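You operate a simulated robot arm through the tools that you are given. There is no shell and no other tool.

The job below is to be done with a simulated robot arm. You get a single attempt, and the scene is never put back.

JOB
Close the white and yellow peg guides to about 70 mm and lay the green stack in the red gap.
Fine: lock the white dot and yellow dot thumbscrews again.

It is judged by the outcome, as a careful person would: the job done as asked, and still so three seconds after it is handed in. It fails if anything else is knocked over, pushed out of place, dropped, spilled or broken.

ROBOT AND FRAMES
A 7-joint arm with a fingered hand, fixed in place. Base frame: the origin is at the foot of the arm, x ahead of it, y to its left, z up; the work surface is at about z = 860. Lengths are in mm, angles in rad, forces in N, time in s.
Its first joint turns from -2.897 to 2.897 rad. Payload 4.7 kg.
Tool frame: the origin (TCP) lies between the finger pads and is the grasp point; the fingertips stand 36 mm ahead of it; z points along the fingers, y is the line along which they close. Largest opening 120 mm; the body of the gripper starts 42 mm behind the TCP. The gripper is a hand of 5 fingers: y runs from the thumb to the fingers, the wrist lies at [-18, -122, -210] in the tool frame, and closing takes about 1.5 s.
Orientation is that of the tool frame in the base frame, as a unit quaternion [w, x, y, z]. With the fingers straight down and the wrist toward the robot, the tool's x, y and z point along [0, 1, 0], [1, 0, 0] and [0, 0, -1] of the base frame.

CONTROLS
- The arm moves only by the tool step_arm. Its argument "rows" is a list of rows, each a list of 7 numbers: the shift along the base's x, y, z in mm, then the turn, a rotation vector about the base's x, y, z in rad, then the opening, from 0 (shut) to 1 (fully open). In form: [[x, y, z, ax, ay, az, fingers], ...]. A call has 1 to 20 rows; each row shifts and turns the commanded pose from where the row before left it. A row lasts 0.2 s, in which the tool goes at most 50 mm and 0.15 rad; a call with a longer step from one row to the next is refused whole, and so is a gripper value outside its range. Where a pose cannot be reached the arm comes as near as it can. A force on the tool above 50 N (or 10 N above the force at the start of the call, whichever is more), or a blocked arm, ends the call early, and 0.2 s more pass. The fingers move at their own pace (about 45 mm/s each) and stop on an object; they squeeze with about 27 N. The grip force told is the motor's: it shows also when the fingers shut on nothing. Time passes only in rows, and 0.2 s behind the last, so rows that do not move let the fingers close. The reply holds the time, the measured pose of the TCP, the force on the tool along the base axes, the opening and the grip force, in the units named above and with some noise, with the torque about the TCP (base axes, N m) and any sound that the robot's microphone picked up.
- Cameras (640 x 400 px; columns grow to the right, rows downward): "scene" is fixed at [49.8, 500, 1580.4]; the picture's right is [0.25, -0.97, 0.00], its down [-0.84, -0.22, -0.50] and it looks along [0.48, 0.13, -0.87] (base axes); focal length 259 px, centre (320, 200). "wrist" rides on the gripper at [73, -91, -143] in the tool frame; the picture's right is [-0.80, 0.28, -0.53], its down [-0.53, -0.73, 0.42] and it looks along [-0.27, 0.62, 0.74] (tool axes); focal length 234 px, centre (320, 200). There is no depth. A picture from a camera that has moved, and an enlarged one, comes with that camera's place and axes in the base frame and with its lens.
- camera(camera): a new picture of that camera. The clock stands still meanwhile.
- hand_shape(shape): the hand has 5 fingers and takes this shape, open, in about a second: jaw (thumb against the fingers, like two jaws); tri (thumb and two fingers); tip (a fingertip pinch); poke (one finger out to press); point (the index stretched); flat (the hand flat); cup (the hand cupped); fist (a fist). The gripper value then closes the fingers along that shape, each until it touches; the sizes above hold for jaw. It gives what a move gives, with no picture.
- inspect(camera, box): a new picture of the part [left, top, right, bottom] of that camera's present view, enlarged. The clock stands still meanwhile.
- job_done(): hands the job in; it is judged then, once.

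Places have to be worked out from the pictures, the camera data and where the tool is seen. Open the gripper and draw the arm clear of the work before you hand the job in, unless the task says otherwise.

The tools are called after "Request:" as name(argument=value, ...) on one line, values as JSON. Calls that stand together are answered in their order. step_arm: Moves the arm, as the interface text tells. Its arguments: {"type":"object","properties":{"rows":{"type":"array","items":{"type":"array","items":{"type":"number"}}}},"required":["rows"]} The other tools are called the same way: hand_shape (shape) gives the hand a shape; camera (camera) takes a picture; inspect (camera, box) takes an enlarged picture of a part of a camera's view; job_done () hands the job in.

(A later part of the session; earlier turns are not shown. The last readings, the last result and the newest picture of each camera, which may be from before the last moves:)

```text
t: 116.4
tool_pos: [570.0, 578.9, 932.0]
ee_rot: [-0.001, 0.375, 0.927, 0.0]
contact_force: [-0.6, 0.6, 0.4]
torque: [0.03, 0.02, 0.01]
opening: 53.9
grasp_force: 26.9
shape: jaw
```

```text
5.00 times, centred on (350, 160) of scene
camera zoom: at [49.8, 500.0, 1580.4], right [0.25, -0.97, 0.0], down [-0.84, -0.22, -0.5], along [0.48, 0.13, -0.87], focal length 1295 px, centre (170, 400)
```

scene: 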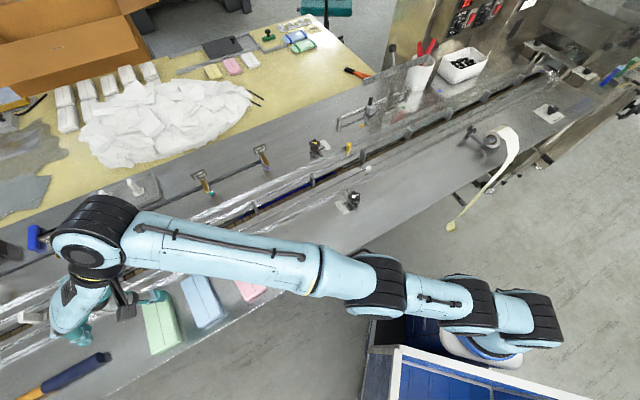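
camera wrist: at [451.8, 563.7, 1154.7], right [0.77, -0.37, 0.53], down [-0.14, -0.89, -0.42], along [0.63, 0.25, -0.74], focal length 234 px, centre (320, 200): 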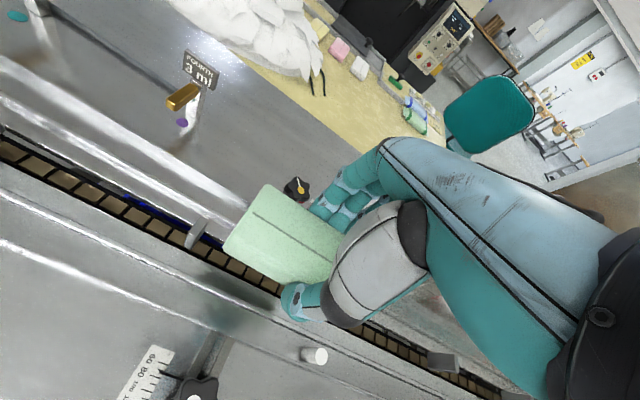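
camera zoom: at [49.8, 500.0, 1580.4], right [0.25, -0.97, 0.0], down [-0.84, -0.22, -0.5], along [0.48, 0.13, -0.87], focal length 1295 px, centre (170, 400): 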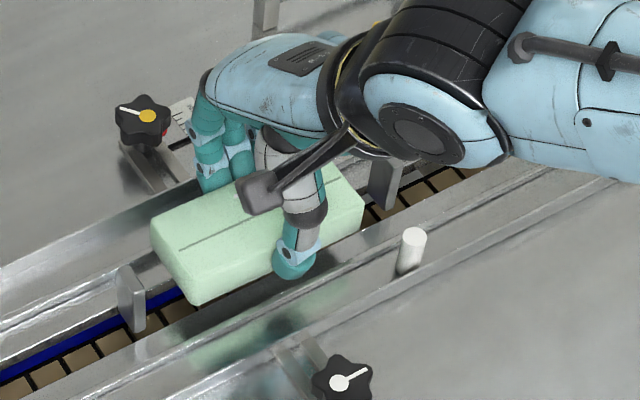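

Alignment looks within ~2 mm. I shift back 1.5 mm and lower in small steps, watching the force.

Request:
step_arm(rows=[[-1, -1, -3, 0, 0, 0, 0.4], [0, 0, -4, 0, 0, 0, 0.4], [0, 0, -4, 0, 0, 0, 0.4], [0, 0, -3, 0, 0, 0, 0.4], [0, 0, 0, 0, 0, 0, 0.4]])

Request:
inspect(camera="wrist", box=[160, 160, 400, 340])

Request:
inspect(camera="scene", box=[310, 140, 390, 200])

```text
t: 117.6
tool_pos: [570.4, 577.5, 919.5]
ee_rot: [-0.001, 0.375, 0.927, 0.0]
contact_force: [0.1, -0.1, 0.4]
torque: [0.0, 0.01, 0.01]
opening: 53.9
grasp_force: 26.8
shape: jaw
```

```text
2.22 times, centred on (280, 250) of wrist
camera zoom: at [454.5, 562.5, 1062.1], right [0.77, -0.36, 0.53], down [-0.13, -0.9, -0.42], along [0.62, 0.26, -0.74], focal length 520 px, centre (409, 89)
```

zoom: 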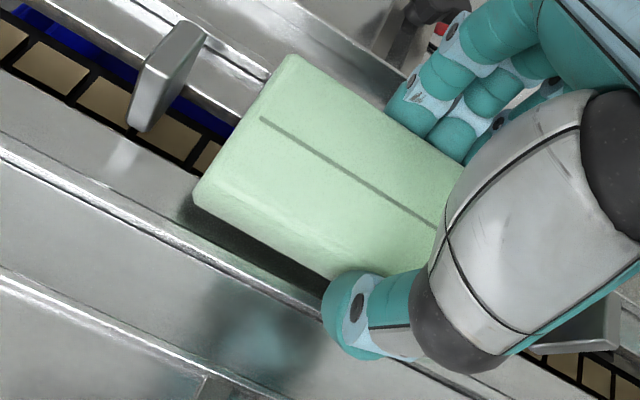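

```text
6.67 times, centred on (350, 170) of scene
camera zoom: at [49.8, 500.0, 1580.4], right [0.25, -0.97, 0.0], down [-0.84, -0.22, -0.5], along [0.48, 0.13, -0.87], focal length 1727 px, centre (120, 400)
```

zoom: 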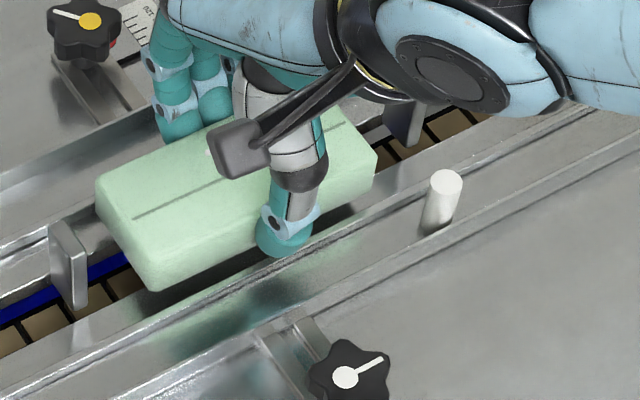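

No contact yet. I lower 2 mm at a time.

Request:
step_arm(rows=[[0, 0, -2, 0, 0, 0, 0.4], [0, 0, -2, 0, 0, 0, 0.4], [0, 0, 0, 0, 0, 0, 0.4]])

Request:
inspect(camera="scene", box=[310, 140, 390, 200])

```text
t: 118.4
tool_pos: [568.7, 578.2, 916.0]
ee_rot: [0.0, 0.375, 0.927, -0.001]
contact_force: [0.2, 0.3, 0.0]
torque: [-0.01, 0.01, -0.01]
opening: 54.2
grasp_force: 26.5
shape: jaw
```

```text
6.67 times, centred on (350, 170) of scene
camera zoom: at [49.8, 500.0, 1580.4], right [0.25, -0.97, 0.0], down [-0.84, -0.22, -0.5], along [0.48, 0.13, -0.87], focal length 1727 px, centre (120, 400)
```

zoom: 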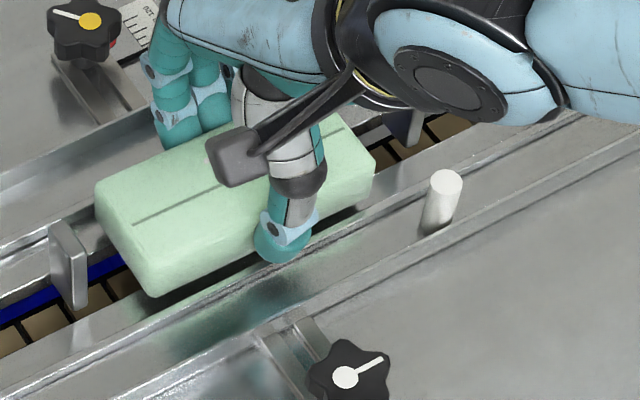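

Still free. I continue down.

Request:
step_arm(rows=[[0, 0, -2, 0, 0, 0, 0.4], [0, 0, -1.5, 0, 0, 0, 0.4], [0, 0, 0, 0, 0, 0, 0.4]])

Request:
step_arm(rows=[[0, 0, -1.5, 0, 0, 0, 0.4], [0, 0, 0, 0, 0, 0, 0.4]])

Request:
inspect(camera="scene", box=[310, 140, 390, 200])

Request:
inspect(camera="wrist", box=[160, 160, 400, 340])

```text
t: 119.2
tool_pos: [569.6, 577.0, 911.5]
ee_rot: [-0.001, 0.375, 0.927, 0.0]
contact_force: [-0.8, 0.4, -0.5]
torque: [0.01, 0.02, -0.02]
opening: 54.0
grasp_force: 26.5
shape: jaw
```

```text
t: 119.8
tool_pos: [567.2, 576.5, 910.5]
ee_rot: [-0.001, 0.375, 0.927, 0.0]
contact_force: [0.0, 0.2, -0.4]
torque: [0.01, 0.02, 0.01]
opening: 54.2
grasp_force: 27.3
shape: jaw
```

```text
6.67 times, centred on (350, 170) of scene
camera zoom: at [49.8, 500.0, 1580.4], right [0.25, -0.97, 0.0], down [-0.84, -0.22, -0.5], along [0.48, 0.13, -0.87], focal length 1727 px, centre (120, 400)
```

zoom: 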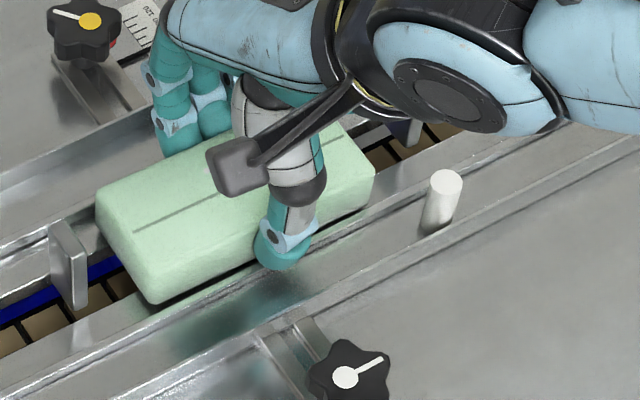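

```text
2.22 times, centred on (280, 250) of wrist
camera zoom: at [453.4, 562.2, 1052.6], right [0.77, -0.36, 0.53], down [-0.13, -0.9, -0.42], along [0.62, 0.26, -0.74], focal length 520 px, centre (409, 89)
```

zoom: 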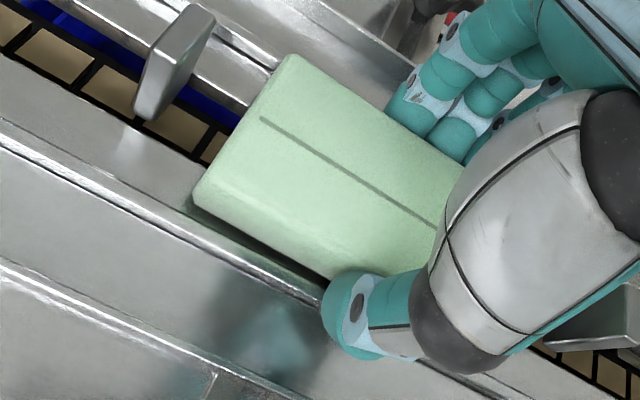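

Still no contact at 910.5. Continue with 1.5 mm steps.

Request:
step_arm(rows=[[0, 0, -1.5, 0, 0, 0, 0.4], [0, 0, 0, 0, 0, 0, 0.4]])

Request:
step_arm(rows=[[0, 0, -1.5, 0, 0, 0, 0.4], [0, 0, 0, 0, 0, 0, 0.4]])

Request:
step_arm(rows=[[0, 0, -1.5, 0, 0, 0, 0.4], [0, 0, 0, 0, 0, 0, 0.4]])

Request:
inspect(camera="scene", box=[310, 140, 390, 200])

```text
t: 120.4
tool_pos: [568.8, 577.5, 909.3]
ee_rot: [0.0, 0.376, 0.927, -0.001]
contact_force: [-0.3, 0.4, 0.1]
torque: [0.0, 0.01, -0.02]
opening: 54.1
grasp_force: 26.5
shape: jaw
```

```text
t: 121.0
tool_pos: [568.1, 576.9, 908.5]
ee_rot: [0.0, 0.376, 0.926, 0.0]
contact_force: [-0.2, -0.2, 0.4]
torque: [-0.01, -0.03, -0.03]
opening: 53.9
grasp_force: 27.0
shape: jaw
```

```text
t: 121.6
tool_pos: [569.0, 577.0, 906.1]
ee_rot: [0.0, 0.375, 0.927, 0.001]
contact_force: [-2.7, -2.1, 6.2]
torque: [-0.07, 0.14, 0.04]
opening: 53.9
grasp_force: 26.9
shape: jaw
```

```text
6.67 times, centred on (350, 170) of scene
camera zoom: at [49.8, 500.0, 1580.4], right [0.25, -0.97, 0.0], down [-0.84, -0.22, -0.5], along [0.48, 0.13, -0.87], focal length 1727 px, centre (120, 400)
```

zoom: 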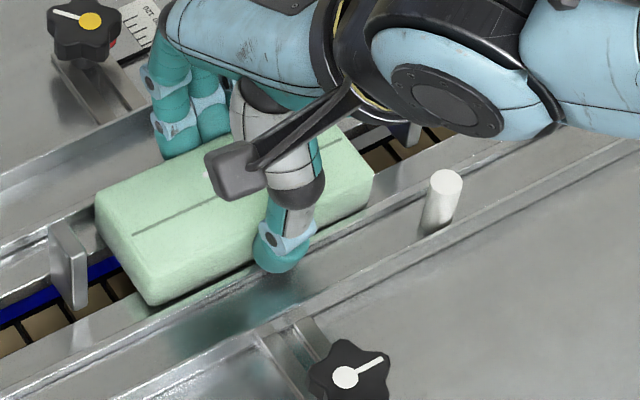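

Contact at TCP z≈906 — the same height it was gripped at, so the stack rests on the deck. I release, opening only modestly, then lift straight up.

Request:
step_arm(rows=[[0, 0, 1, 0, 0, 0, 0.5], [0, 0, 0, 0, 0, 0, 0.6], [0, 0, 0, 0, 0, 0, 0.62], [0, 0, 0, 0, 0, 0, 0.62], [0, 0, 0, 0, 0, 0, 0.62]])

Request:
inspect(camera="scene", box=[310, 130, 390, 190])

Request:
inspect(camera="wrist", box=[160, 160, 400, 340])

```text
t: 122.8
tool_pos: [569.1, 577.0, 907.1]
ee_rot: [0.0, 0.375, 0.927, 0.0]
contact_force: [-0.3, -1.6, 0.9]
torque: [-0.01, 0.03, 0.01]
opening: 72.9
grasp_force: 0.0
shape: jaw
```

```text
6.67 times, centred on (350, 160) of scene
camera zoom: at [49.8, 500.0, 1580.4], right [0.25, -0.97, 0.0], down [-0.84, -0.22, -0.5], along [0.48, 0.13, -0.87], focal length 1727 px, centre (120, 467)
```

zoom: 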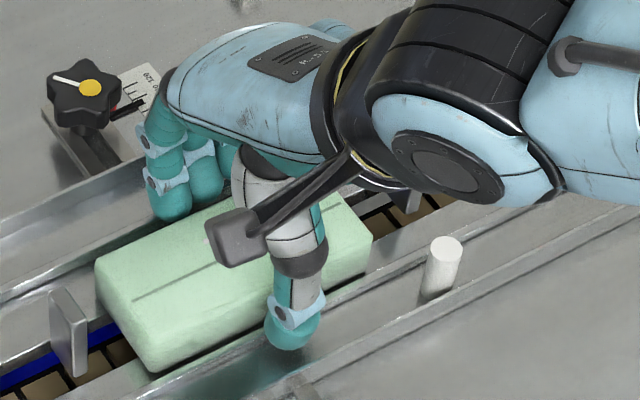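

```text
2.22 times, centred on (280, 250) of wrist
camera zoom: at [454.2, 562.5, 1049.1], right [0.77, -0.36, 0.53], down [-0.13, -0.9, -0.42], along [0.62, 0.26, -0.74], focal length 520 px, centre (409, 89)
```

zoom: 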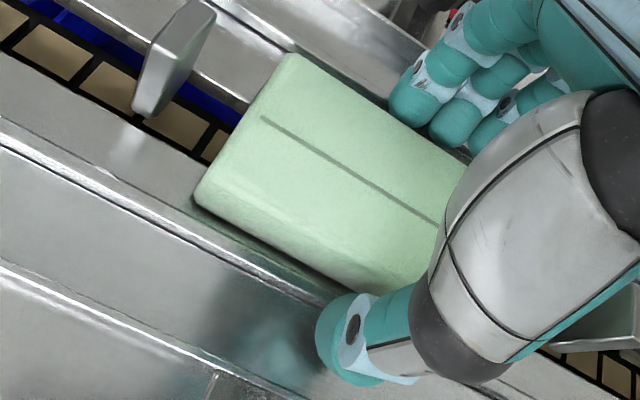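

The stack is released in the lane; the unlocked yellow guide was nudged outward by the fingers, so I'll re-close it. First I lift straight up.

Request:
step_arm(rows=[[0, 0, 8, 0, 0, 0, 0.62], [0, 0, 15, 0, 0, 0, 0.62], [0, 0, 25, 0, 0, 0, 0.62], [0, 0, 30, 0, 0, 0, 0.62], [0, 0, 30, 0, 0, 0, 0.62], [0, 0, 0, 0, 0, 0, 0.62]])

Request:
camera(camera="wrist")

Request:
inspect(camera="scene", box=[280, 110, 400, 210])

Request:
inspect(camera="scene", box=[300, 125, 350, 165])

```text
t: 124.2
tool_pos: [568.0, 576.4, 1015.4]
ee_rot: [0.0, 0.375, 0.927, 0.0]
contact_force: [-0.1, 0.0, -0.2]
torque: [-0.02, -0.03, -0.02]
opening: 74.1
grasp_force: 0.2
shape: jaw
```

```text
taken
camera wrist: at [453.0, 562.4, 1156.3], right [0.77, -0.36, 0.53], down [-0.13, -0.9, -0.42], along [0.62, 0.26, -0.74], focal length 234 px, centre (320, 200)
```

wrist: 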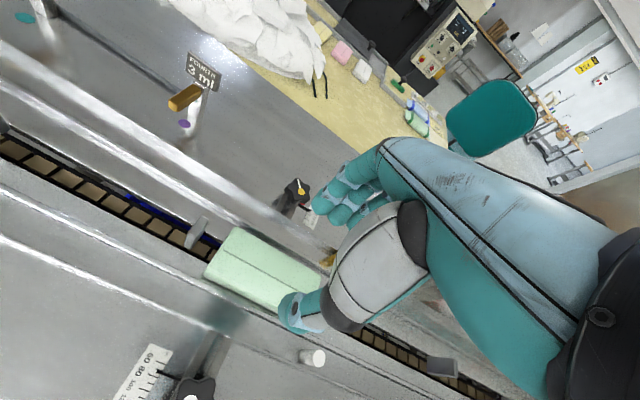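

```text
4.00 times, centred on (340, 160) of scene
camera zoom: at [49.8, 500.0, 1580.4], right [0.25, -0.97, 0.0], down [-0.84, -0.22, -0.5], along [0.48, 0.13, -0.87], focal length 1036 px, centre (240, 360)
```

zoom: 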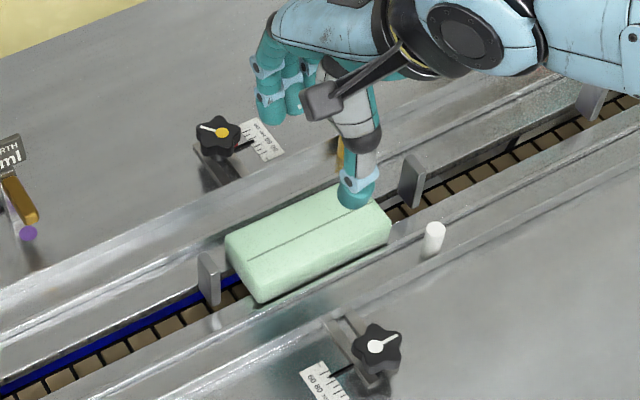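

```text
10.00 times, centred on (325, 145) of scene
camera zoom: at [49.8, 500.0, 1580.4], right [0.25, -0.97, 0.0], down [-0.84, -0.22, -0.5], along [0.48, 0.13, -0.87], focal length 2590 px, centre (270, 750)
```

zoom: 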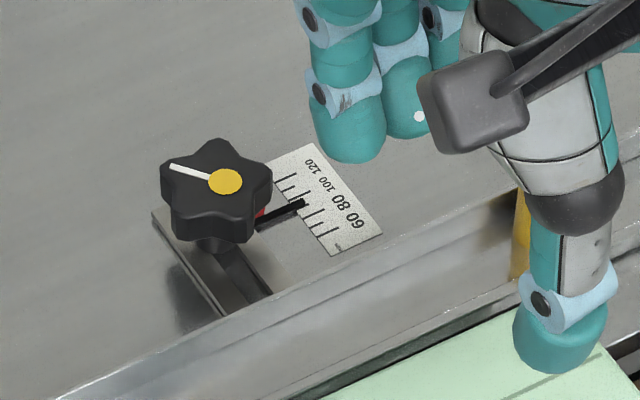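

The stack lies in the lane between the two paddles. The yellow scale now reads ~88, so I switch to tri and go back to the yellow peg to close it to 70.

Request:
hand_shape(shape="tri")

Request:
step_arm(rows=[[20, -2, 0, 0, 0, -0.01, 0.5], [25, -3, 0, 0, 0, -0.01, 0.42], [25, -3, -5, 0, 0, 0, 0.42], [20, -2, -5, 0, 0, 0, 0.42], [15, -1.5, -5, 0, 0, 0, 0.42], [0, 0, 0, 0, 0, 0, 0.42]])

Request:
inspect(camera="wrist", box=[150, 150, 390, 340])

Request:
inspect(camera="scene", box=[290, 110, 400, 190])

```text
t: 125.1
tool_pos: [567.6, 577.6, 1014.8]
ee_rot: [0.001, 0.375, 0.927, -0.001]
contact_force: [0.0, -0.5, 0.2]
torque: [0.03, 0.0, -0.01]
opening: 120.0
grasp_force: 0.0
shape: tri
```

```text
t: 126.5
tool_pos: [674.0, 565.0, 1001.6]
ee_rot: [0.0, 0.384, 0.923, 0.0]
contact_force: [0.3, 0.2, 0.2]
torque: [-0.05, -0.01, -0.01]
opening: 50.8
grasp_force: 0.1
shape: tri
```

```text
2.11 times, centred on (270, 245) of wrist
camera zoom: at [558.3, 551.6, 1143.6], right [0.76, -0.37, 0.53], down [-0.15, -0.89, -0.42], along [0.63, 0.25, -0.74], focal length 493 px, centre (425, 105)
```

zoom: 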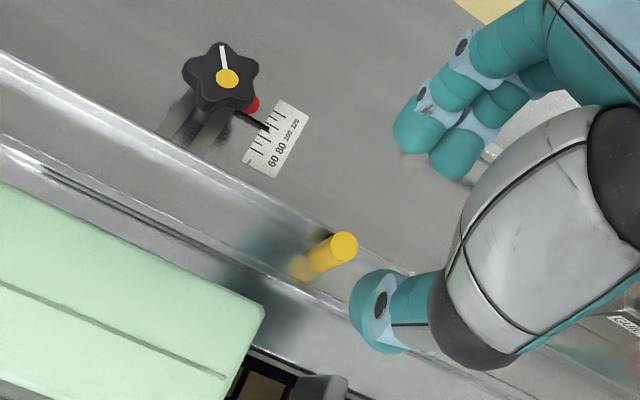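

```text
5.00 times, centred on (345, 150) of scene
camera zoom: at [49.8, 500.0, 1580.4], right [0.25, -0.97, 0.0], down [-0.84, -0.22, -0.5], along [0.48, 0.13, -0.87], focal length 1295 px, centre (195, 450)
```

zoom: 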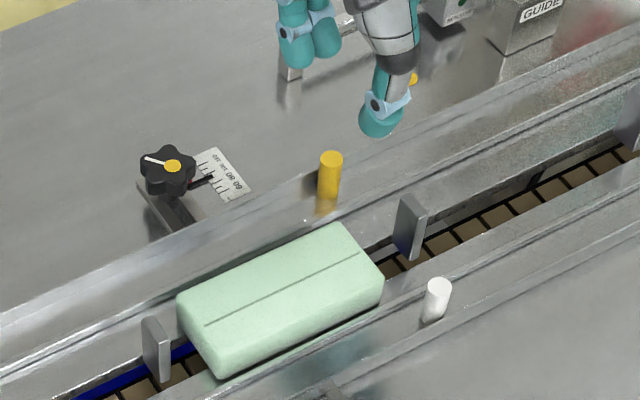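

Peg is nearly under the TCP. I descend around it and close lightly.

Request:
step_arm(rows=[[0, -1.5, -18, 0, 0, 0, 0.42], [0, 0, -18, 0, 0, 0, 0.42], [0, 0, -18, 0, 0, 0, 0.42], [0, 0, -16, 0, 0, 0, 0.42], [0, 0, -12, 0, 0, 0, 0.42], [0, 0, 0, 0, 0, 0, 0.08], [0, 0, 0, 0, 0, 0, 0.08], [0, 0, 0, 0, 0, 0, 0.08], [0, 0, 0, 0, 0, 0, 0.08], [0, 0, 0, 0, 0, 0, 0.08]])

Request:
inspect(camera="wrist", box=[200, 120, 400, 320])

Request:
inspect(camera="scene", box=[300, 110, 390, 180])

```text
t: 128.7
tool_pos: [674.5, 562.4, 916.7]
ee_rot: [0.0, 0.384, 0.923, 0.001]
contact_force: [0.3, 0.4, 0.5]
torque: [0.01, -0.02, 0.02]
opening: 10.1
grasp_force: 0.1
shape: tri
```

```text
2.00 times, centred on (300, 220) of wrist
camera zoom: at [558.4, 552.4, 1059.5], right [0.76, -0.37, 0.53], down [-0.14, -0.89, -0.42], along [0.63, 0.25, -0.74], focal length 468 px, centre (360, 160)
```

zoom: 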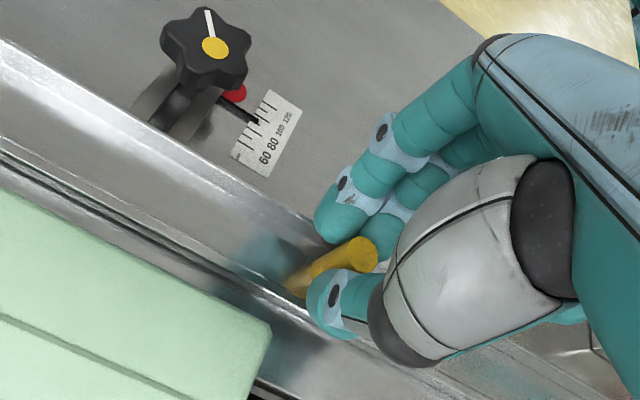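

```text
5.71 times, centred on (345, 145) of scene
camera zoom: at [49.8, 500.0, 1580.4], right [0.25, -0.97, 0.0], down [-0.84, -0.22, -0.5], along [0.48, 0.13, -0.87], focal length 1480 px, centre (177, 514)
```

zoom: 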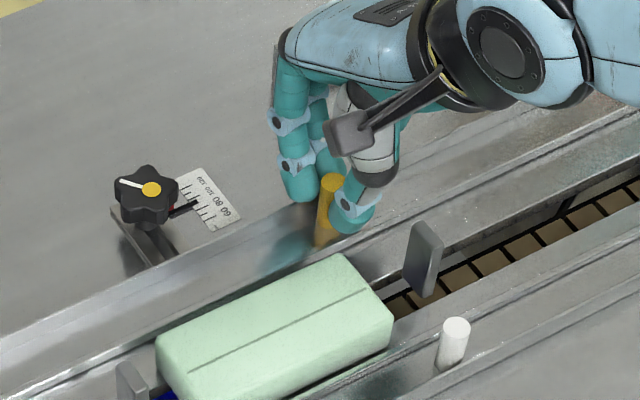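

I pull −n about 7 mm and re-read the scale.

Request:
step_arm(rows=[[-1.25, -1.25, 0, 0, 0, 0, 0.08], [-1.25, -1.25, 0, 0, 0, 0, 0.08], [-1.25, -1.25, 0, 0, 0, 0, 0.08], [-1.25, -1.25, 0, 0, 0, 0, 0.08], [0, 0, 0, 0, 0, 0, 0.08]])

Request:
inspect(camera="wrist", box=[250, 140, 330, 200])

Request:
inspect(camera="scene", box=[310, 130, 350, 160])

```text
t: 129.9
tool_pos: [668.4, 560.3, 917.0]
ee_rot: [0.0, 0.384, 0.923, 0.0]
contact_force: [0.9, 1.2, -0.2]
torque: [0.04, -0.04, 0.07]
opening: 9.9
grasp_force: 0.0
shape: tri
```

```text
6.67 times, centred on (290, 170) of wrist
camera zoom: at [554.3, 547.4, 1059.4], right [0.76, -0.37, 0.53], down [-0.15, -0.89, -0.42], along [0.63, 0.25, -0.74], focal length 1561 px, centre (520, 400)
```

zoom: 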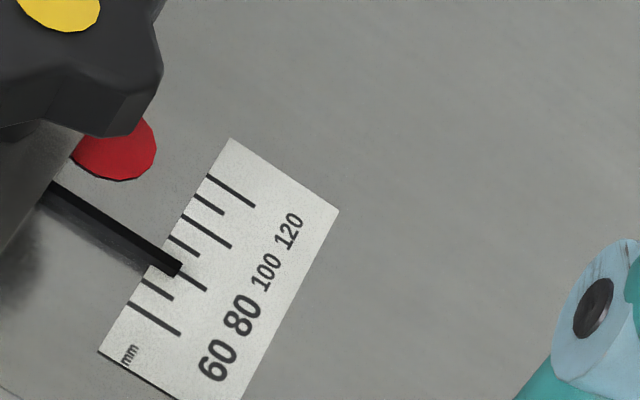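

```text
13.33 times, centred on (330, 145) of scene
camera zoom: at [49.8, 500.0, 1580.4], right [0.25, -0.97, 0.0], down [-0.84, -0.22, -0.5], along [0.48, 0.13, -0.87], focal length 3454 px, centre (187, 933)
```

zoom: 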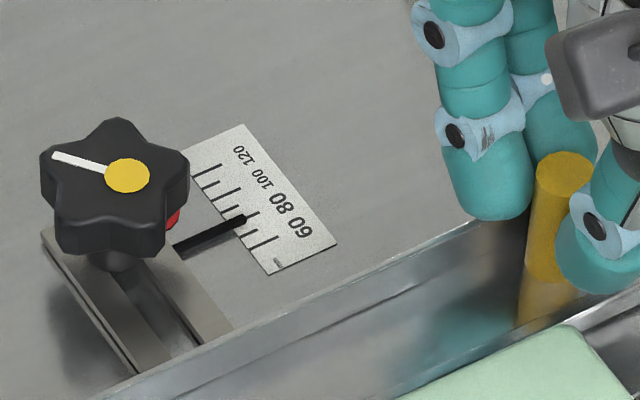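

Now about 79. I pull another ~4.5 mm.

Request:
step_arm(rows=[[-1.1, -1.1, 0, 0, 0, 0, 0.08], [-1.1, -1.1, 0, 0, 0, 0, 0.08], [-1.1, -1.1, 0, 0, 0, 0, 0.08], [0, 0, 0, 0, 0, 0, 0.08]])

Request:
inspect(camera="wrist", box=[250, 140, 330, 200])

Request:
inspect(camera="scene", box=[310, 130, 350, 160])

Request:
inspect(camera="scene", box=[300, 130, 390, 200])

```text
t: 130.9
tool_pos: [666.9, 555.9, 917.9]
ee_rot: [0.0, 0.384, 0.923, 0.0]
contact_force: [0.2, 1.6, -1.5]
torque: [0.03, 0.0, -0.02]
opening: 10.1
grasp_force: 0.0
shape: tri
```

```text
6.67 times, centred on (290, 170) of wrist
camera zoom: at [551.4, 543.7, 1059.9], right [0.76, -0.37, 0.53], down [-0.15, -0.89, -0.42], along [0.63, 0.25, -0.74], focal length 1561 px, centre (520, 400)
```

zoom: 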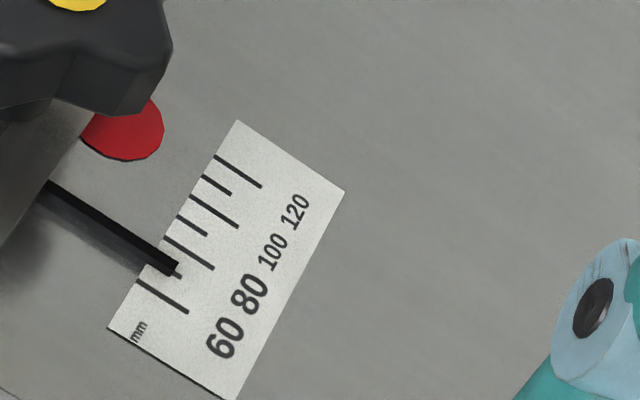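

```text
13.33 times, centred on (330, 145) of scene
camera zoom: at [49.8, 500.0, 1580.4], right [0.25, -0.97, 0.0], down [-0.84, -0.22, -0.5], along [0.48, 0.13, -0.87], focal length 3454 px, centre (187, 933)
```

zoom: 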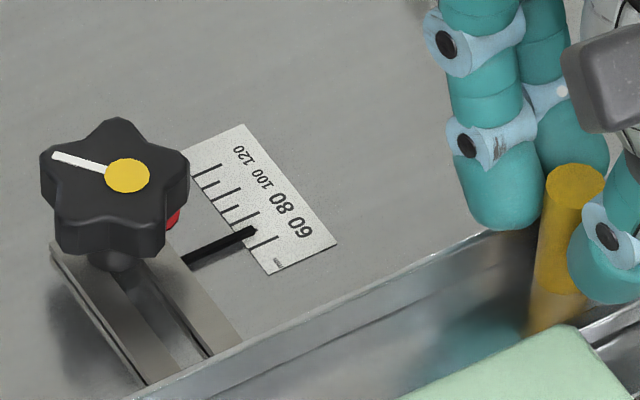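

```text
5.71 times, centred on (345, 165) of scene
camera zoom: at [49.8, 500.0, 1580.4], right [0.25, -0.97, 0.0], down [-0.84, -0.22, -0.5], along [0.48, 0.13, -0.87], focal length 1480 px, centre (177, 400)
```

zoom: 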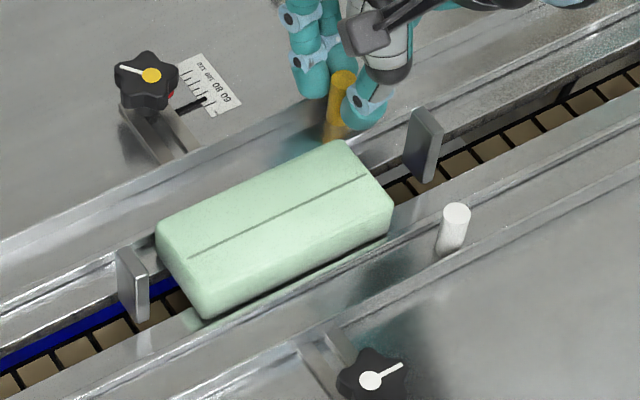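

The yellow pointer appears at ~70–73 from oblique views. To remove parallax I'll release, lift, and view the scale from straight above (yaw −45° puts the wrist camera over it).

Request:
step_arm(rows=[[0, 0, 0, 0, 0, 0, 0.25], [0, 0, 0, 0, 0, 0, 0.25], [0, 0, 0, 0, 0, 0, 0.25], [0, 0, 10, 0, 0, 0, 0.25], [0, 0, 20, 0, 0, 0, 0.25], [0, 0, 25, 0, 0, 0, 0.3], [0, 0, 25, 0, 0, 0, 0.3], [0, 0, 20, 0, 0, 0, 0.3], [0, -3, 0, 0, 0, -0.14, 0.3], [0, -3, 0, 0, 0, -0.14, 0.3], [0, -3, 0, 0, 0, -0.14, 0.3], [0, -3, 0, 0, 0, -0.14, 0.3], [0, -3, 0, 0, 0, -0.14, 0.3], [0, -3, 0, 0, 0, -0.14, 0.3], [0, -3, 0, 0, 0, -0.14, 0.3], [0, -3, 0, 0, 0, -0.14, 0.3], [0, -3, 0, 0, 0, -0.14, 0.3], [0, -3, 0, 0, 0, -0.14, 0.3], [0, 0, 0, 0, 0, 0, 0.3]])

Request:
camera(camera="wrist")

Request:
inspect(camera="scene", box=[290, 110, 400, 200])

```text
t: 134.9
tool_pos: [667.2, 525.8, 1018.4]
ee_rot: [0.0, 0.889, 0.458, 0.0]
contact_force: [0.3, 0.2, -0.4]
torque: [0.03, 0.01, -0.02]
opening: 35.6
grasp_force: 0.1
shape: tri
```

```text
taken
camera wrist: at [634.5, 638.6, 1159.7], right [-0.24, -0.82, 0.53], down [-0.91, -0.01, -0.42], along [0.35, -0.58, -0.74], focal length 234 px, centre (320, 200)
```

wrist: 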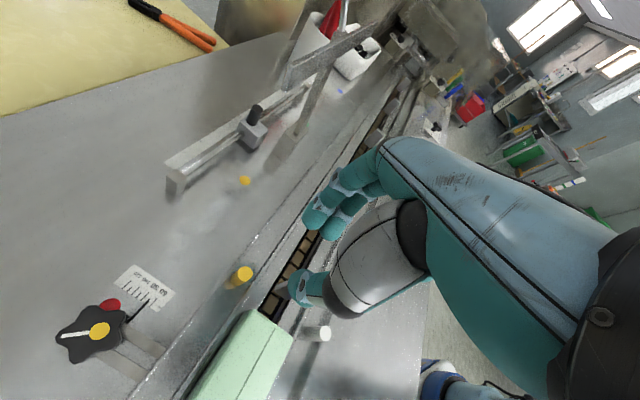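

```text
4.44 times, centred on (345, 155) of scene
camera zoom: at [49.8, 500.0, 1580.4], right [0.25, -0.97, 0.0], down [-0.84, -0.22, -0.5], along [0.48, 0.13, -0.87], focal length 1151 px, centre (209, 400)
```

zoom: 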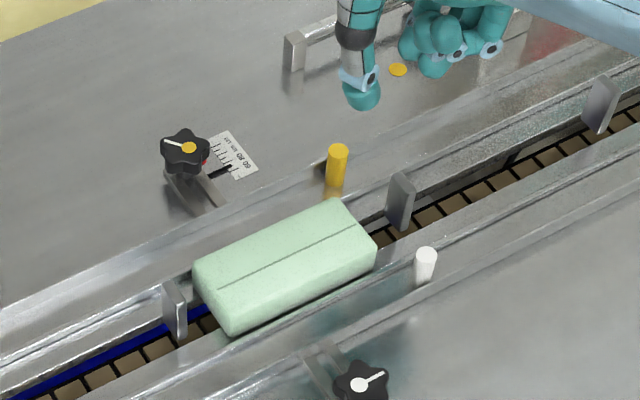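

The camera is now almost directly above the yellow scale. I zoom on it.

Request:
inspect(camera="wrist", box=[110, 250, 190, 330])

Request:
inspect(camera="wrist", box=[180, 290, 340, 400])

```text
5.00 times, centred on (150, 290) of wrist
camera zoom: at [634.5, 638.6, 1159.7], right [-0.24, -0.82, 0.53], down [-0.91, -0.01, -0.42], along [0.35, -0.58, -0.74], focal length 1171 px, centre (1170, -250)
```

zoom: 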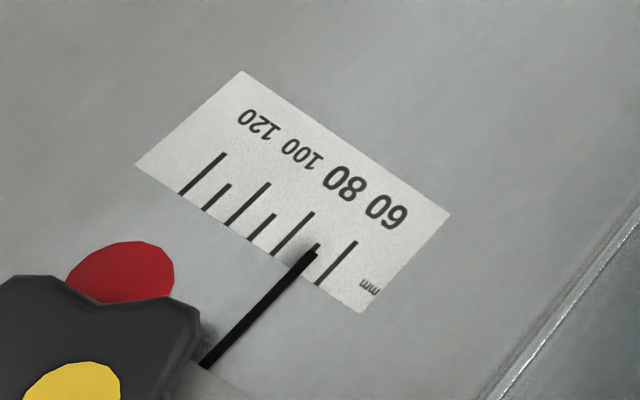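

```text
3.64 times, centred on (260, 345) of wrist
camera zoom: at [634.5, 638.6, 1159.7], right [-0.24, -0.82, 0.53], down [-0.91, -0.01, -0.42], along [0.35, -0.58, -0.74], focal length 852 px, centre (538, -327)
```

zoom: 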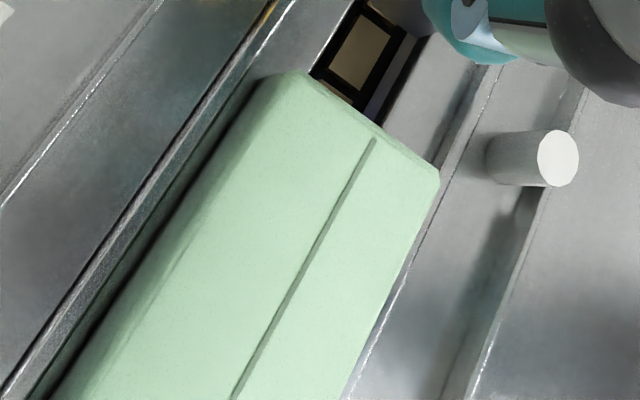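

True reading from above: yellow ≈ 70.6 — good, and the stack has clearance on both sides. Now I go to the yellow knob (yaw ≈ 85°) to lock it clockwise.

Request:
step_arm(rows=[[-1.2, 10, -1, 0, 0, 0.14, 0.6], [-1.2, 10, -2, 0, 0, 0.14, 0.6], [-1.2, 10, -2, 0, 0, 0.14, 0.6], [-1.2, 10, -2, 0, 0, 0.14, 0.6], [-1.2, 10, -2, 0, 0, 0.14, 0.6], [-1.2, 10, -2, 0, 0, 0.14, 0.6], [-1.2, 10, -2, 0, 0, 0.14, 0.6], [-1.2, 10, -2, 0, 0, 0.14, 0.6], [-1.3, 10, -2, 0, 0, 0.14, 0.6], [-1.3, 10, -2, 0, 0, 0.14, 0.6], [-1.3, 10, -4, 0, 0, 0.14, 0.6], [-1.3, 10, -4, 0, 0, 0.14, 0.6], [-1.3, 10, -4, 0, 0, 0.14, 0.6], [-1.3, 10, -5, 0, 0, 0.14, 0.6], [-1.3, 11, -6, 0, 0, 0.14, 0.6], [0, 0, 0, 0, 0, 0, 0.6]])

Request:
inspect(camera="wrist", box=[220, 170, 390, 340])

Request:
inspect(camera="scene", box=[280, 100, 380, 180])

```text
t: 138.3
tool_pos: [648.5, 677.1, 976.9]
ee_rot: [-0.001, 0.043, 0.999, 0.0]
contact_force: [0.7, 0.0, -0.8]
torque: [0.01, -0.02, 0.0]
opening: 71.4
grasp_force: 0.0
shape: tri
```

```text
2.35 times, centred on (305, 255) of wrist
camera zoom: at [567.9, 593.4, 1118.8], right [0.83, 0.21, 0.53], down [0.47, -0.78, -0.42], along [0.32, 0.59, -0.74], focal length 551 px, centre (355, 71)
```

zoom: 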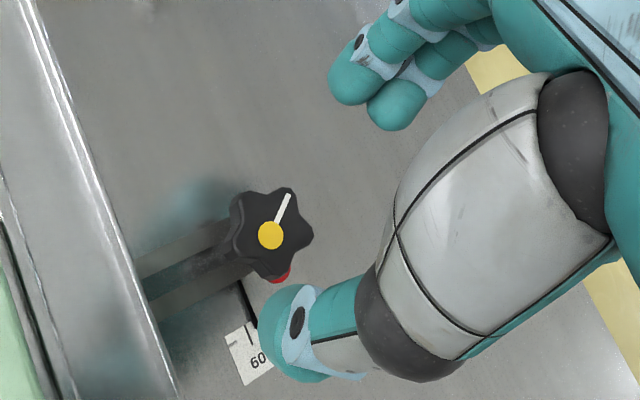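

```text
5.00 times, centred on (330, 140) of scene
camera zoom: at [49.8, 500.0, 1580.4], right [0.25, -0.97, 0.0], down [-0.84, -0.22, -0.5], along [0.48, 0.13, -0.87], focal length 1295 px, centre (270, 500)
```

zoom: 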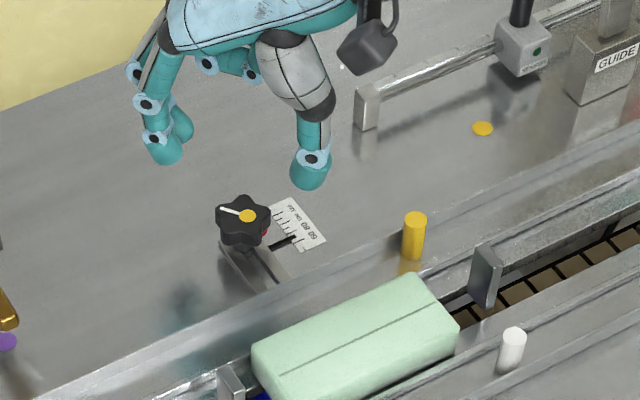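

Aligned over the knob. I descend and grip.

Request:
step_arm(rows=[[0, 0, -16, 0, 0, 0, 0.6], [0, 0, -16, 0, 0, 0, 0.6], [0, 0, -16, 0, 0, 0, 0.6], [0, 0, -14, 0, 0, 0, 0.55], [0, 0, 0, 0, 0, 0, 0.3], [0, 0, 0, 0, 0, 0, 0.0], [0, 0, 0, 0, 0, 0, 0.0], [0, 0, 0, 0, 0, 0, 0.0], [0, 0, 0, 0, 0, 0, 0.0], [0, 0, 0, 0, 0, 0, 0.0], [0, 0, 0, 0, 0, 0, 0.0]])

Request:
inspect(camera="wrist", box=[220, 170, 390, 340])

Request:
inspect(camera="scene", box=[290, 115, 360, 165])

```text
t: 140.7
tool_pos: [647.0, 677.6, 912.4]
ee_rot: [0.0, 0.045, 0.999, -0.001]
contact_force: [1.5, -1.1, -2.2]
torque: [0.0, -0.03, 0.01]
opening: 30.4
grasp_force: 27.4
shape: tri
```

```text
2.35 times, centred on (305, 255) of wrist
camera zoom: at [568.1, 593.6, 1055.2], right [0.83, 0.21, 0.53], down [0.46, -0.78, -0.42], along [0.32, 0.59, -0.74], focal length 551 px, centre (355, 71)
```

zoom: 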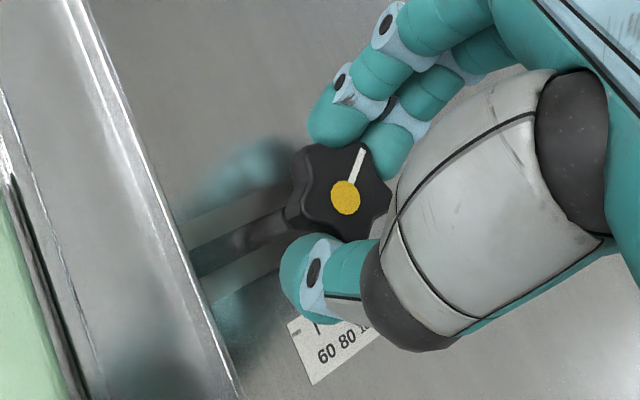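

```text
8.00 times, centred on (325, 140) of scene
camera zoom: at [49.8, 500.0, 1580.4], right [0.25, -0.97, 0.0], down [-0.84, -0.22, -0.5], along [0.48, 0.13, -0.87], focal length 2072 px, centre (280, 680)
```

zoom: 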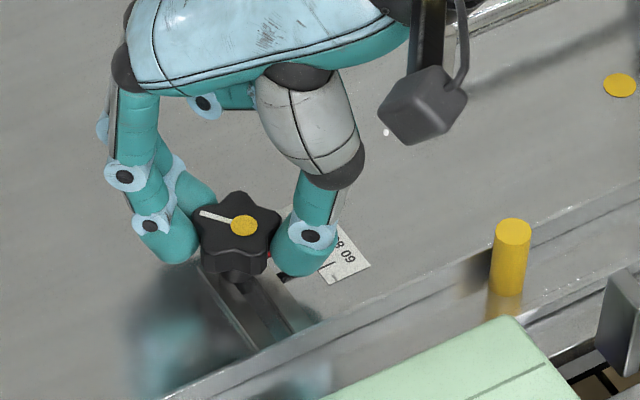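

Good grip. I turn clockwise in two batches and watch the peg doesn't shift.

Request:
step_arm(rows=[[0, 0, 0, 0, 0, -0.09, 0.0], [0, 0, 0, 0, 0, -0.09, 0.0], [0, 0, 0, 0, 0, -0.09, 0.0], [0, 0, 0, 0, 0, -0.09, 0.0], [0, 0, 0, 0, 0, -0.09, 0.0], [0, 0, 0, 0, 0, -0.09, 0.0], [0, 0, 0, 0, 0, -0.09, 0.0]])

Request:
inspect(camera="wrist", box=[220, 170, 390, 340])

Request:
inspect(camera="scene", box=[290, 115, 360, 165])

```text
t: 142.3
tool_pos: [647.9, 677.4, 913.4]
ee_rot: [0.0, 0.354, 0.935, -0.001]
contact_force: [4.8, 0.6, -5.8]
torque: [0.1, -0.24, 0.01]
opening: 29.6
grasp_force: 27.1
shape: tri
```

```text
2.35 times, centred on (305, 255) of wrist
camera zoom: at [533.6, 656.8, 1055.6], right [0.79, -0.32, 0.53], down [-0.08, -0.9, -0.42], along [0.61, 0.29, -0.74], focal length 551 px, centre (355, 71)
```

zoom: 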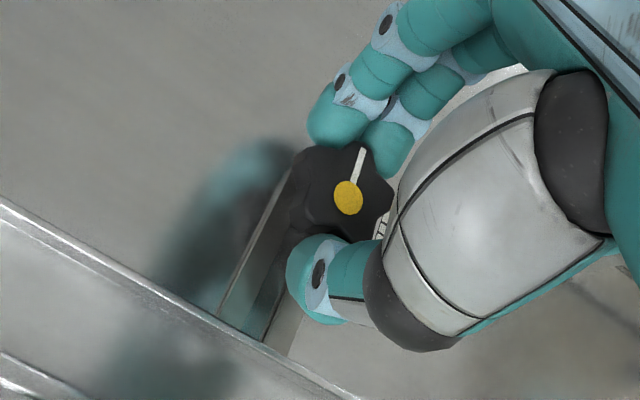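

```text
8.00 times, centred on (325, 140) of scene
camera zoom: at [49.8, 500.0, 1580.4], right [0.25, -0.97, 0.0], down [-0.84, -0.22, -0.5], along [0.48, 0.13, -0.87], focal length 2072 px, centre (280, 680)
```

zoom: 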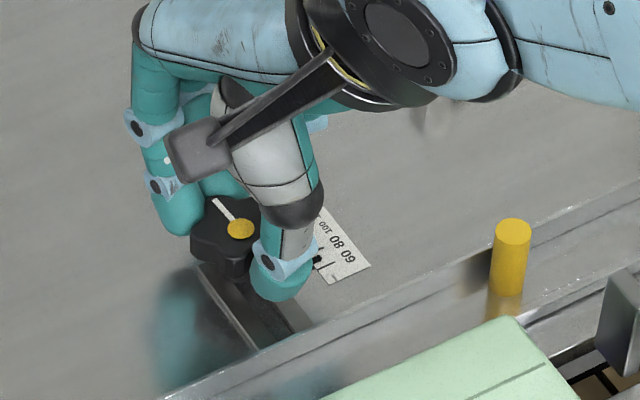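

The peg hasn't moved and the knob follows. Continue clockwise.

Request:
step_arm(rows=[[0, 0, 0, 0, 0, -0.09, 0.0], [0, 0, 0, 0, 0, -0.09, 0.0], [0, 0, 0, 0, 0, -0.09, 0.0], [0, 0, 0, 0, 0, -0.09, 0.0], [0, 0, 0, 0, 0, -0.09, 0.0], [0, 0, 0, 0, 0, -0.09, 0.0], [0, 0, 0, 0, 0, -0.09, 0.0]])

Request:
inspect(camera="wrist", box=[220, 170, 390, 340])

Request:
inspect(camera="scene", box=[290, 115, 360, 165])

```text
t: 143.9
tool_pos: [647.6, 676.0, 913.0]
ee_rot: [0.0, 0.625, 0.781, 0.0]
contact_force: [4.1, -6.8, -2.3]
torque: [-0.11, -0.23, 0.02]
opening: 29.3
grasp_force: 27.0
shape: tri
```

```text
2.35 times, centred on (305, 255) of wrist
camera zoom: at [543.6, 728.1, 1055.4], right [0.45, -0.72, 0.52], down [-0.6, -0.68, -0.43], along [0.66, -0.12, -0.74], focal length 551 px, centre (355, 71)
```

zoom: 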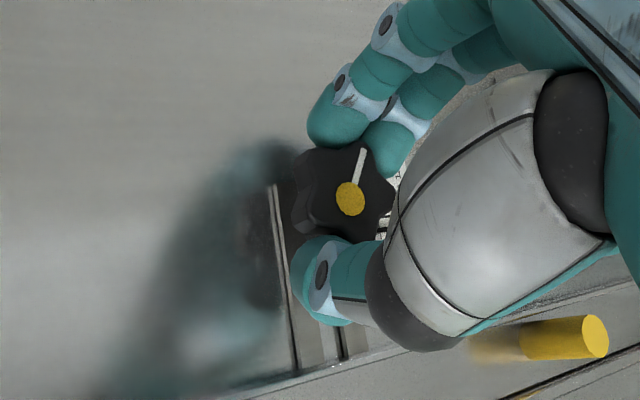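

```text
8.00 times, centred on (325, 140) of scene
camera zoom: at [49.8, 500.0, 1580.4], right [0.25, -0.97, 0.0], down [-0.84, -0.22, -0.5], along [0.48, 0.13, -0.87], focal length 2072 px, centre (280, 680)
```

zoom: 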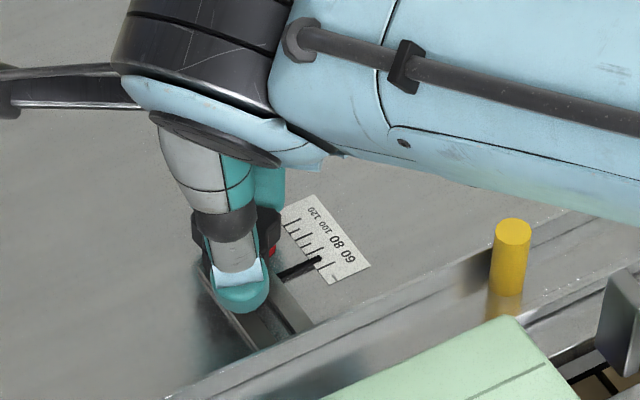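

Pointer still at 70. About 58° remain, so I release, lift, swing back to yaw 85° and re-grip.

Request:
step_arm(rows=[[0, 0, 0, 0, 0, 0, 0.5], [0, 0, 0, 0, 0, 0, 0.55], [0, 0, 0, 0, 0, 0, 0.6], [0, 0, 0, 0, 0, 0, 0.6], [0, 0, 15, 0, 0, 0, 0.6], [0, 0, 20, 0, 0, 0, 0.6], [0, 0, 10, 0, 0, 0.12, 0.6], [0, 0, 0, 0, 0, 0.145, 0.6], [0, 0, 0, 0, 0, 0.145, 0.6], [0, 0, 0, 0, 0, 0.145, 0.6], [0, 0, 0, 0, 0, 0.145, 0.6], [0, 0, 0, 0, 0, 0.145, 0.6], [0, 0, 0, 0, 0, 0.145, 0.6], [0, 0, 0, 0, 0, 0.145, 0.6], [0, 0, 0, 0, 0, 0.12, 0.6], [0, 0, 0, 0, 0, 0, 0.6]])

Request:
inspect(camera="wrist", box=[220, 170, 390, 340])

Request:
inspect(camera="scene", box=[290, 115, 360, 165])

```text
t: 147.3
tool_pos: [646.9, 676.8, 959.5]
ee_rot: [-0.001, 0.046, 0.999, 0.0]
contact_force: [0.0, -0.3, 0.1]
torque: [0.03, 0.01, 0.0]
opening: 71.6
grasp_force: 0.0
shape: tri
```

```text
2.35 times, centred on (305, 255) of wrist
camera zoom: at [566.8, 592.4, 1101.0], right [0.83, 0.2, 0.53], down [0.46, -0.78, -0.42], along [0.32, 0.59, -0.74], focal length 551 px, centre (355, 71)
```

zoom: 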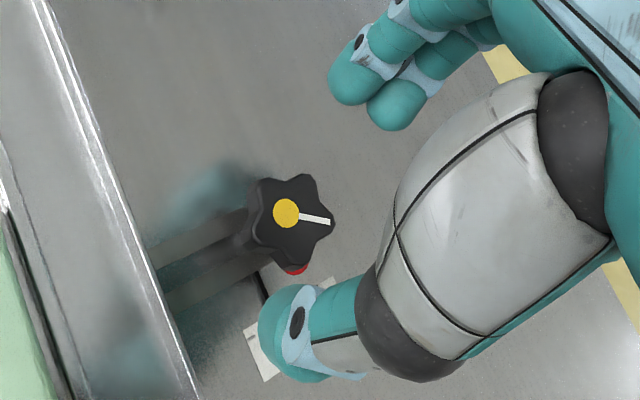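

```text
8.00 times, centred on (325, 140) of scene
camera zoom: at [49.8, 500.0, 1580.4], right [0.25, -0.97, 0.0], down [-0.84, -0.22, -0.5], along [0.48, 0.13, -0.87], focal length 2072 px, centre (280, 680)
```

zoom: 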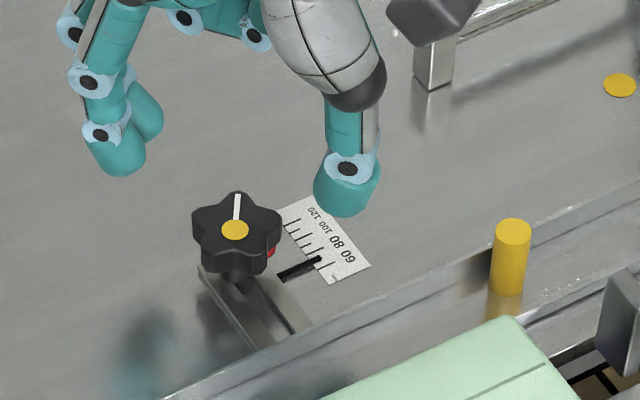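

Line points up (about 60° from locked). I descend, re-grip and continue clockwise.

Request:
step_arm(rows=[[1, 0, -16, 0, 0, 0, 0.6], [0, 0, -16, 0, 0, 0, 0.6], [0, 0, -14, 0, 0, 0, 0.55], [0, 0, 0, 0, 0, 0, 0.3], [0, 0, 0, 0, 0, 0, 0.0], [0, 0, 0, 0, 0, 0, 0.0], [0, 0, 0, 0, 0, 0, 0.0], [0, 0, 0, 0, 0, 0, 0.0], [0, 0, 0, 0, 0, 0, 0.0], [0, 0, 0, 0, 0, 0, 0.0]])

Request:
step_arm(rows=[[0, 0, 0, 0, 0, -0.09, 0.0], [0, 0, 0, 0, 0, -0.09, 0.0], [0, 0, 0, 0, 0, -0.09, 0.0], [0, 0, 0, 0, 0, -0.09, 0.0], [0, 0, 0, 0, 0, -0.09, 0.0], [0, 0, 0, 0, 0, -0.09, 0.0], [0, 0, 0, 0, 0, -0.09, 0.0], [0, 0, 0, 0, 0, -0.09, 0.0]])

Request:
inspect(camera="wrist", box=[220, 170, 390, 340])

Request:
inspect(camera="scene", box=[290, 115, 360, 165])

```text
t: 149.5
tool_pos: [650.2, 675.5, 912.8]
ee_rot: [0.0, 0.046, 0.999, 0.0]
contact_force: [2.2, -1.9, -2.1]
torque: [0.0, -0.03, -0.03]
opening: 29.8
grasp_force: 27.5
shape: tri
```

```text
t: 151.3
tool_pos: [648.6, 676.6, 912.2]
ee_rot: [-0.001, 0.397, 0.918, -0.001]
contact_force: [3.4, -9.8, -0.2]
torque: [-0.25, -0.12, 0.04]
opening: 29.0
grasp_force: 26.8
shape: tri
```

```text
2.35 times, centred on (305, 255) of wrist
camera zoom: at [532.7, 667.3, 1054.5], right [0.75, -0.39, 0.53], down [-0.17, -0.89, -0.42], along [0.63, 0.23, -0.74], focal length 551 px, centre (355, 71)
```

zoom: 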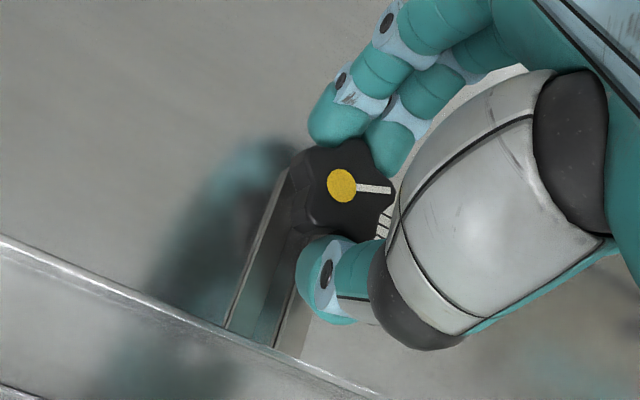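

```text
8.00 times, centred on (325, 140) of scene
camera zoom: at [49.8, 500.0, 1580.4], right [0.25, -0.97, 0.0], down [-0.84, -0.22, -0.5], along [0.48, 0.13, -0.87], focal length 2072 px, centre (280, 680)
```

zoom: 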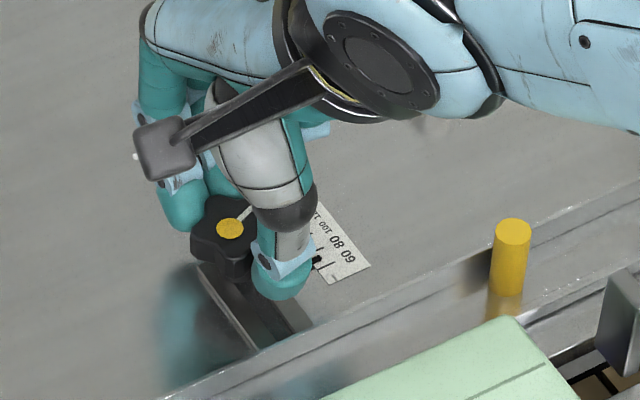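

About 25° remain. Continue clockwise until it tightens.

Request:
step_arm(rows=[[0, 0, 0, 0, 0, -0.09, 0.0], [0, 0, 0, 0, 0, -0.09, 0.0], [0, 0, 0, 0, 0, -0.09, 0.0], [0, 0, 0, 0, 0, -0.09, 0.0], [0, 0, 0, 0, 0, -0.09, 0.0]])

Request:
inspect(camera="wrist", box=[220, 170, 390, 340])

Request:
inspect(camera="scene", box=[290, 115, 360, 165])

```text
t: 152.5
tool_pos: [647.8, 676.5, 912.3]
ee_rot: [0.0, 0.591, 0.807, 0.0]
contact_force: [0.1, -7.5, -3.1]
torque: [-0.15, -0.08, 0.12]
opening: 28.6
grasp_force: 27.2
shape: tri
```

```text
2.35 times, centred on (305, 255) of wrist
camera zoom: at [540.1, 718.5, 1054.6], right [0.51, -0.68, 0.53], down [-0.54, -0.73, -0.42], along [0.67, -0.07, -0.74], focal length 551 px, centre (355, 71)
```

zoom: 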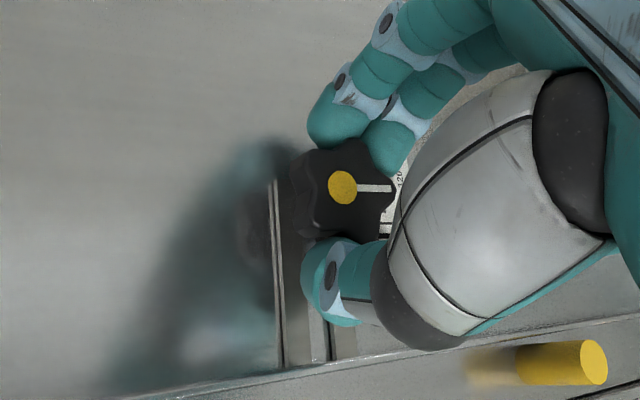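

```text
8.00 times, centred on (325, 140) of scene
camera zoom: at [49.8, 500.0, 1580.4], right [0.25, -0.97, 0.0], down [-0.84, -0.22, -0.5], along [0.48, 0.13, -0.87], focal length 2072 px, centre (280, 680)
```

zoom: 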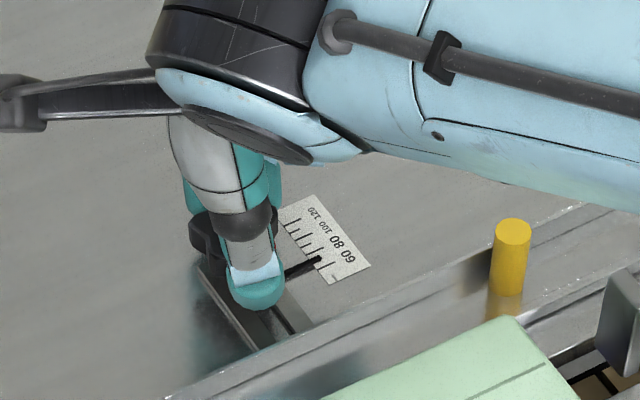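

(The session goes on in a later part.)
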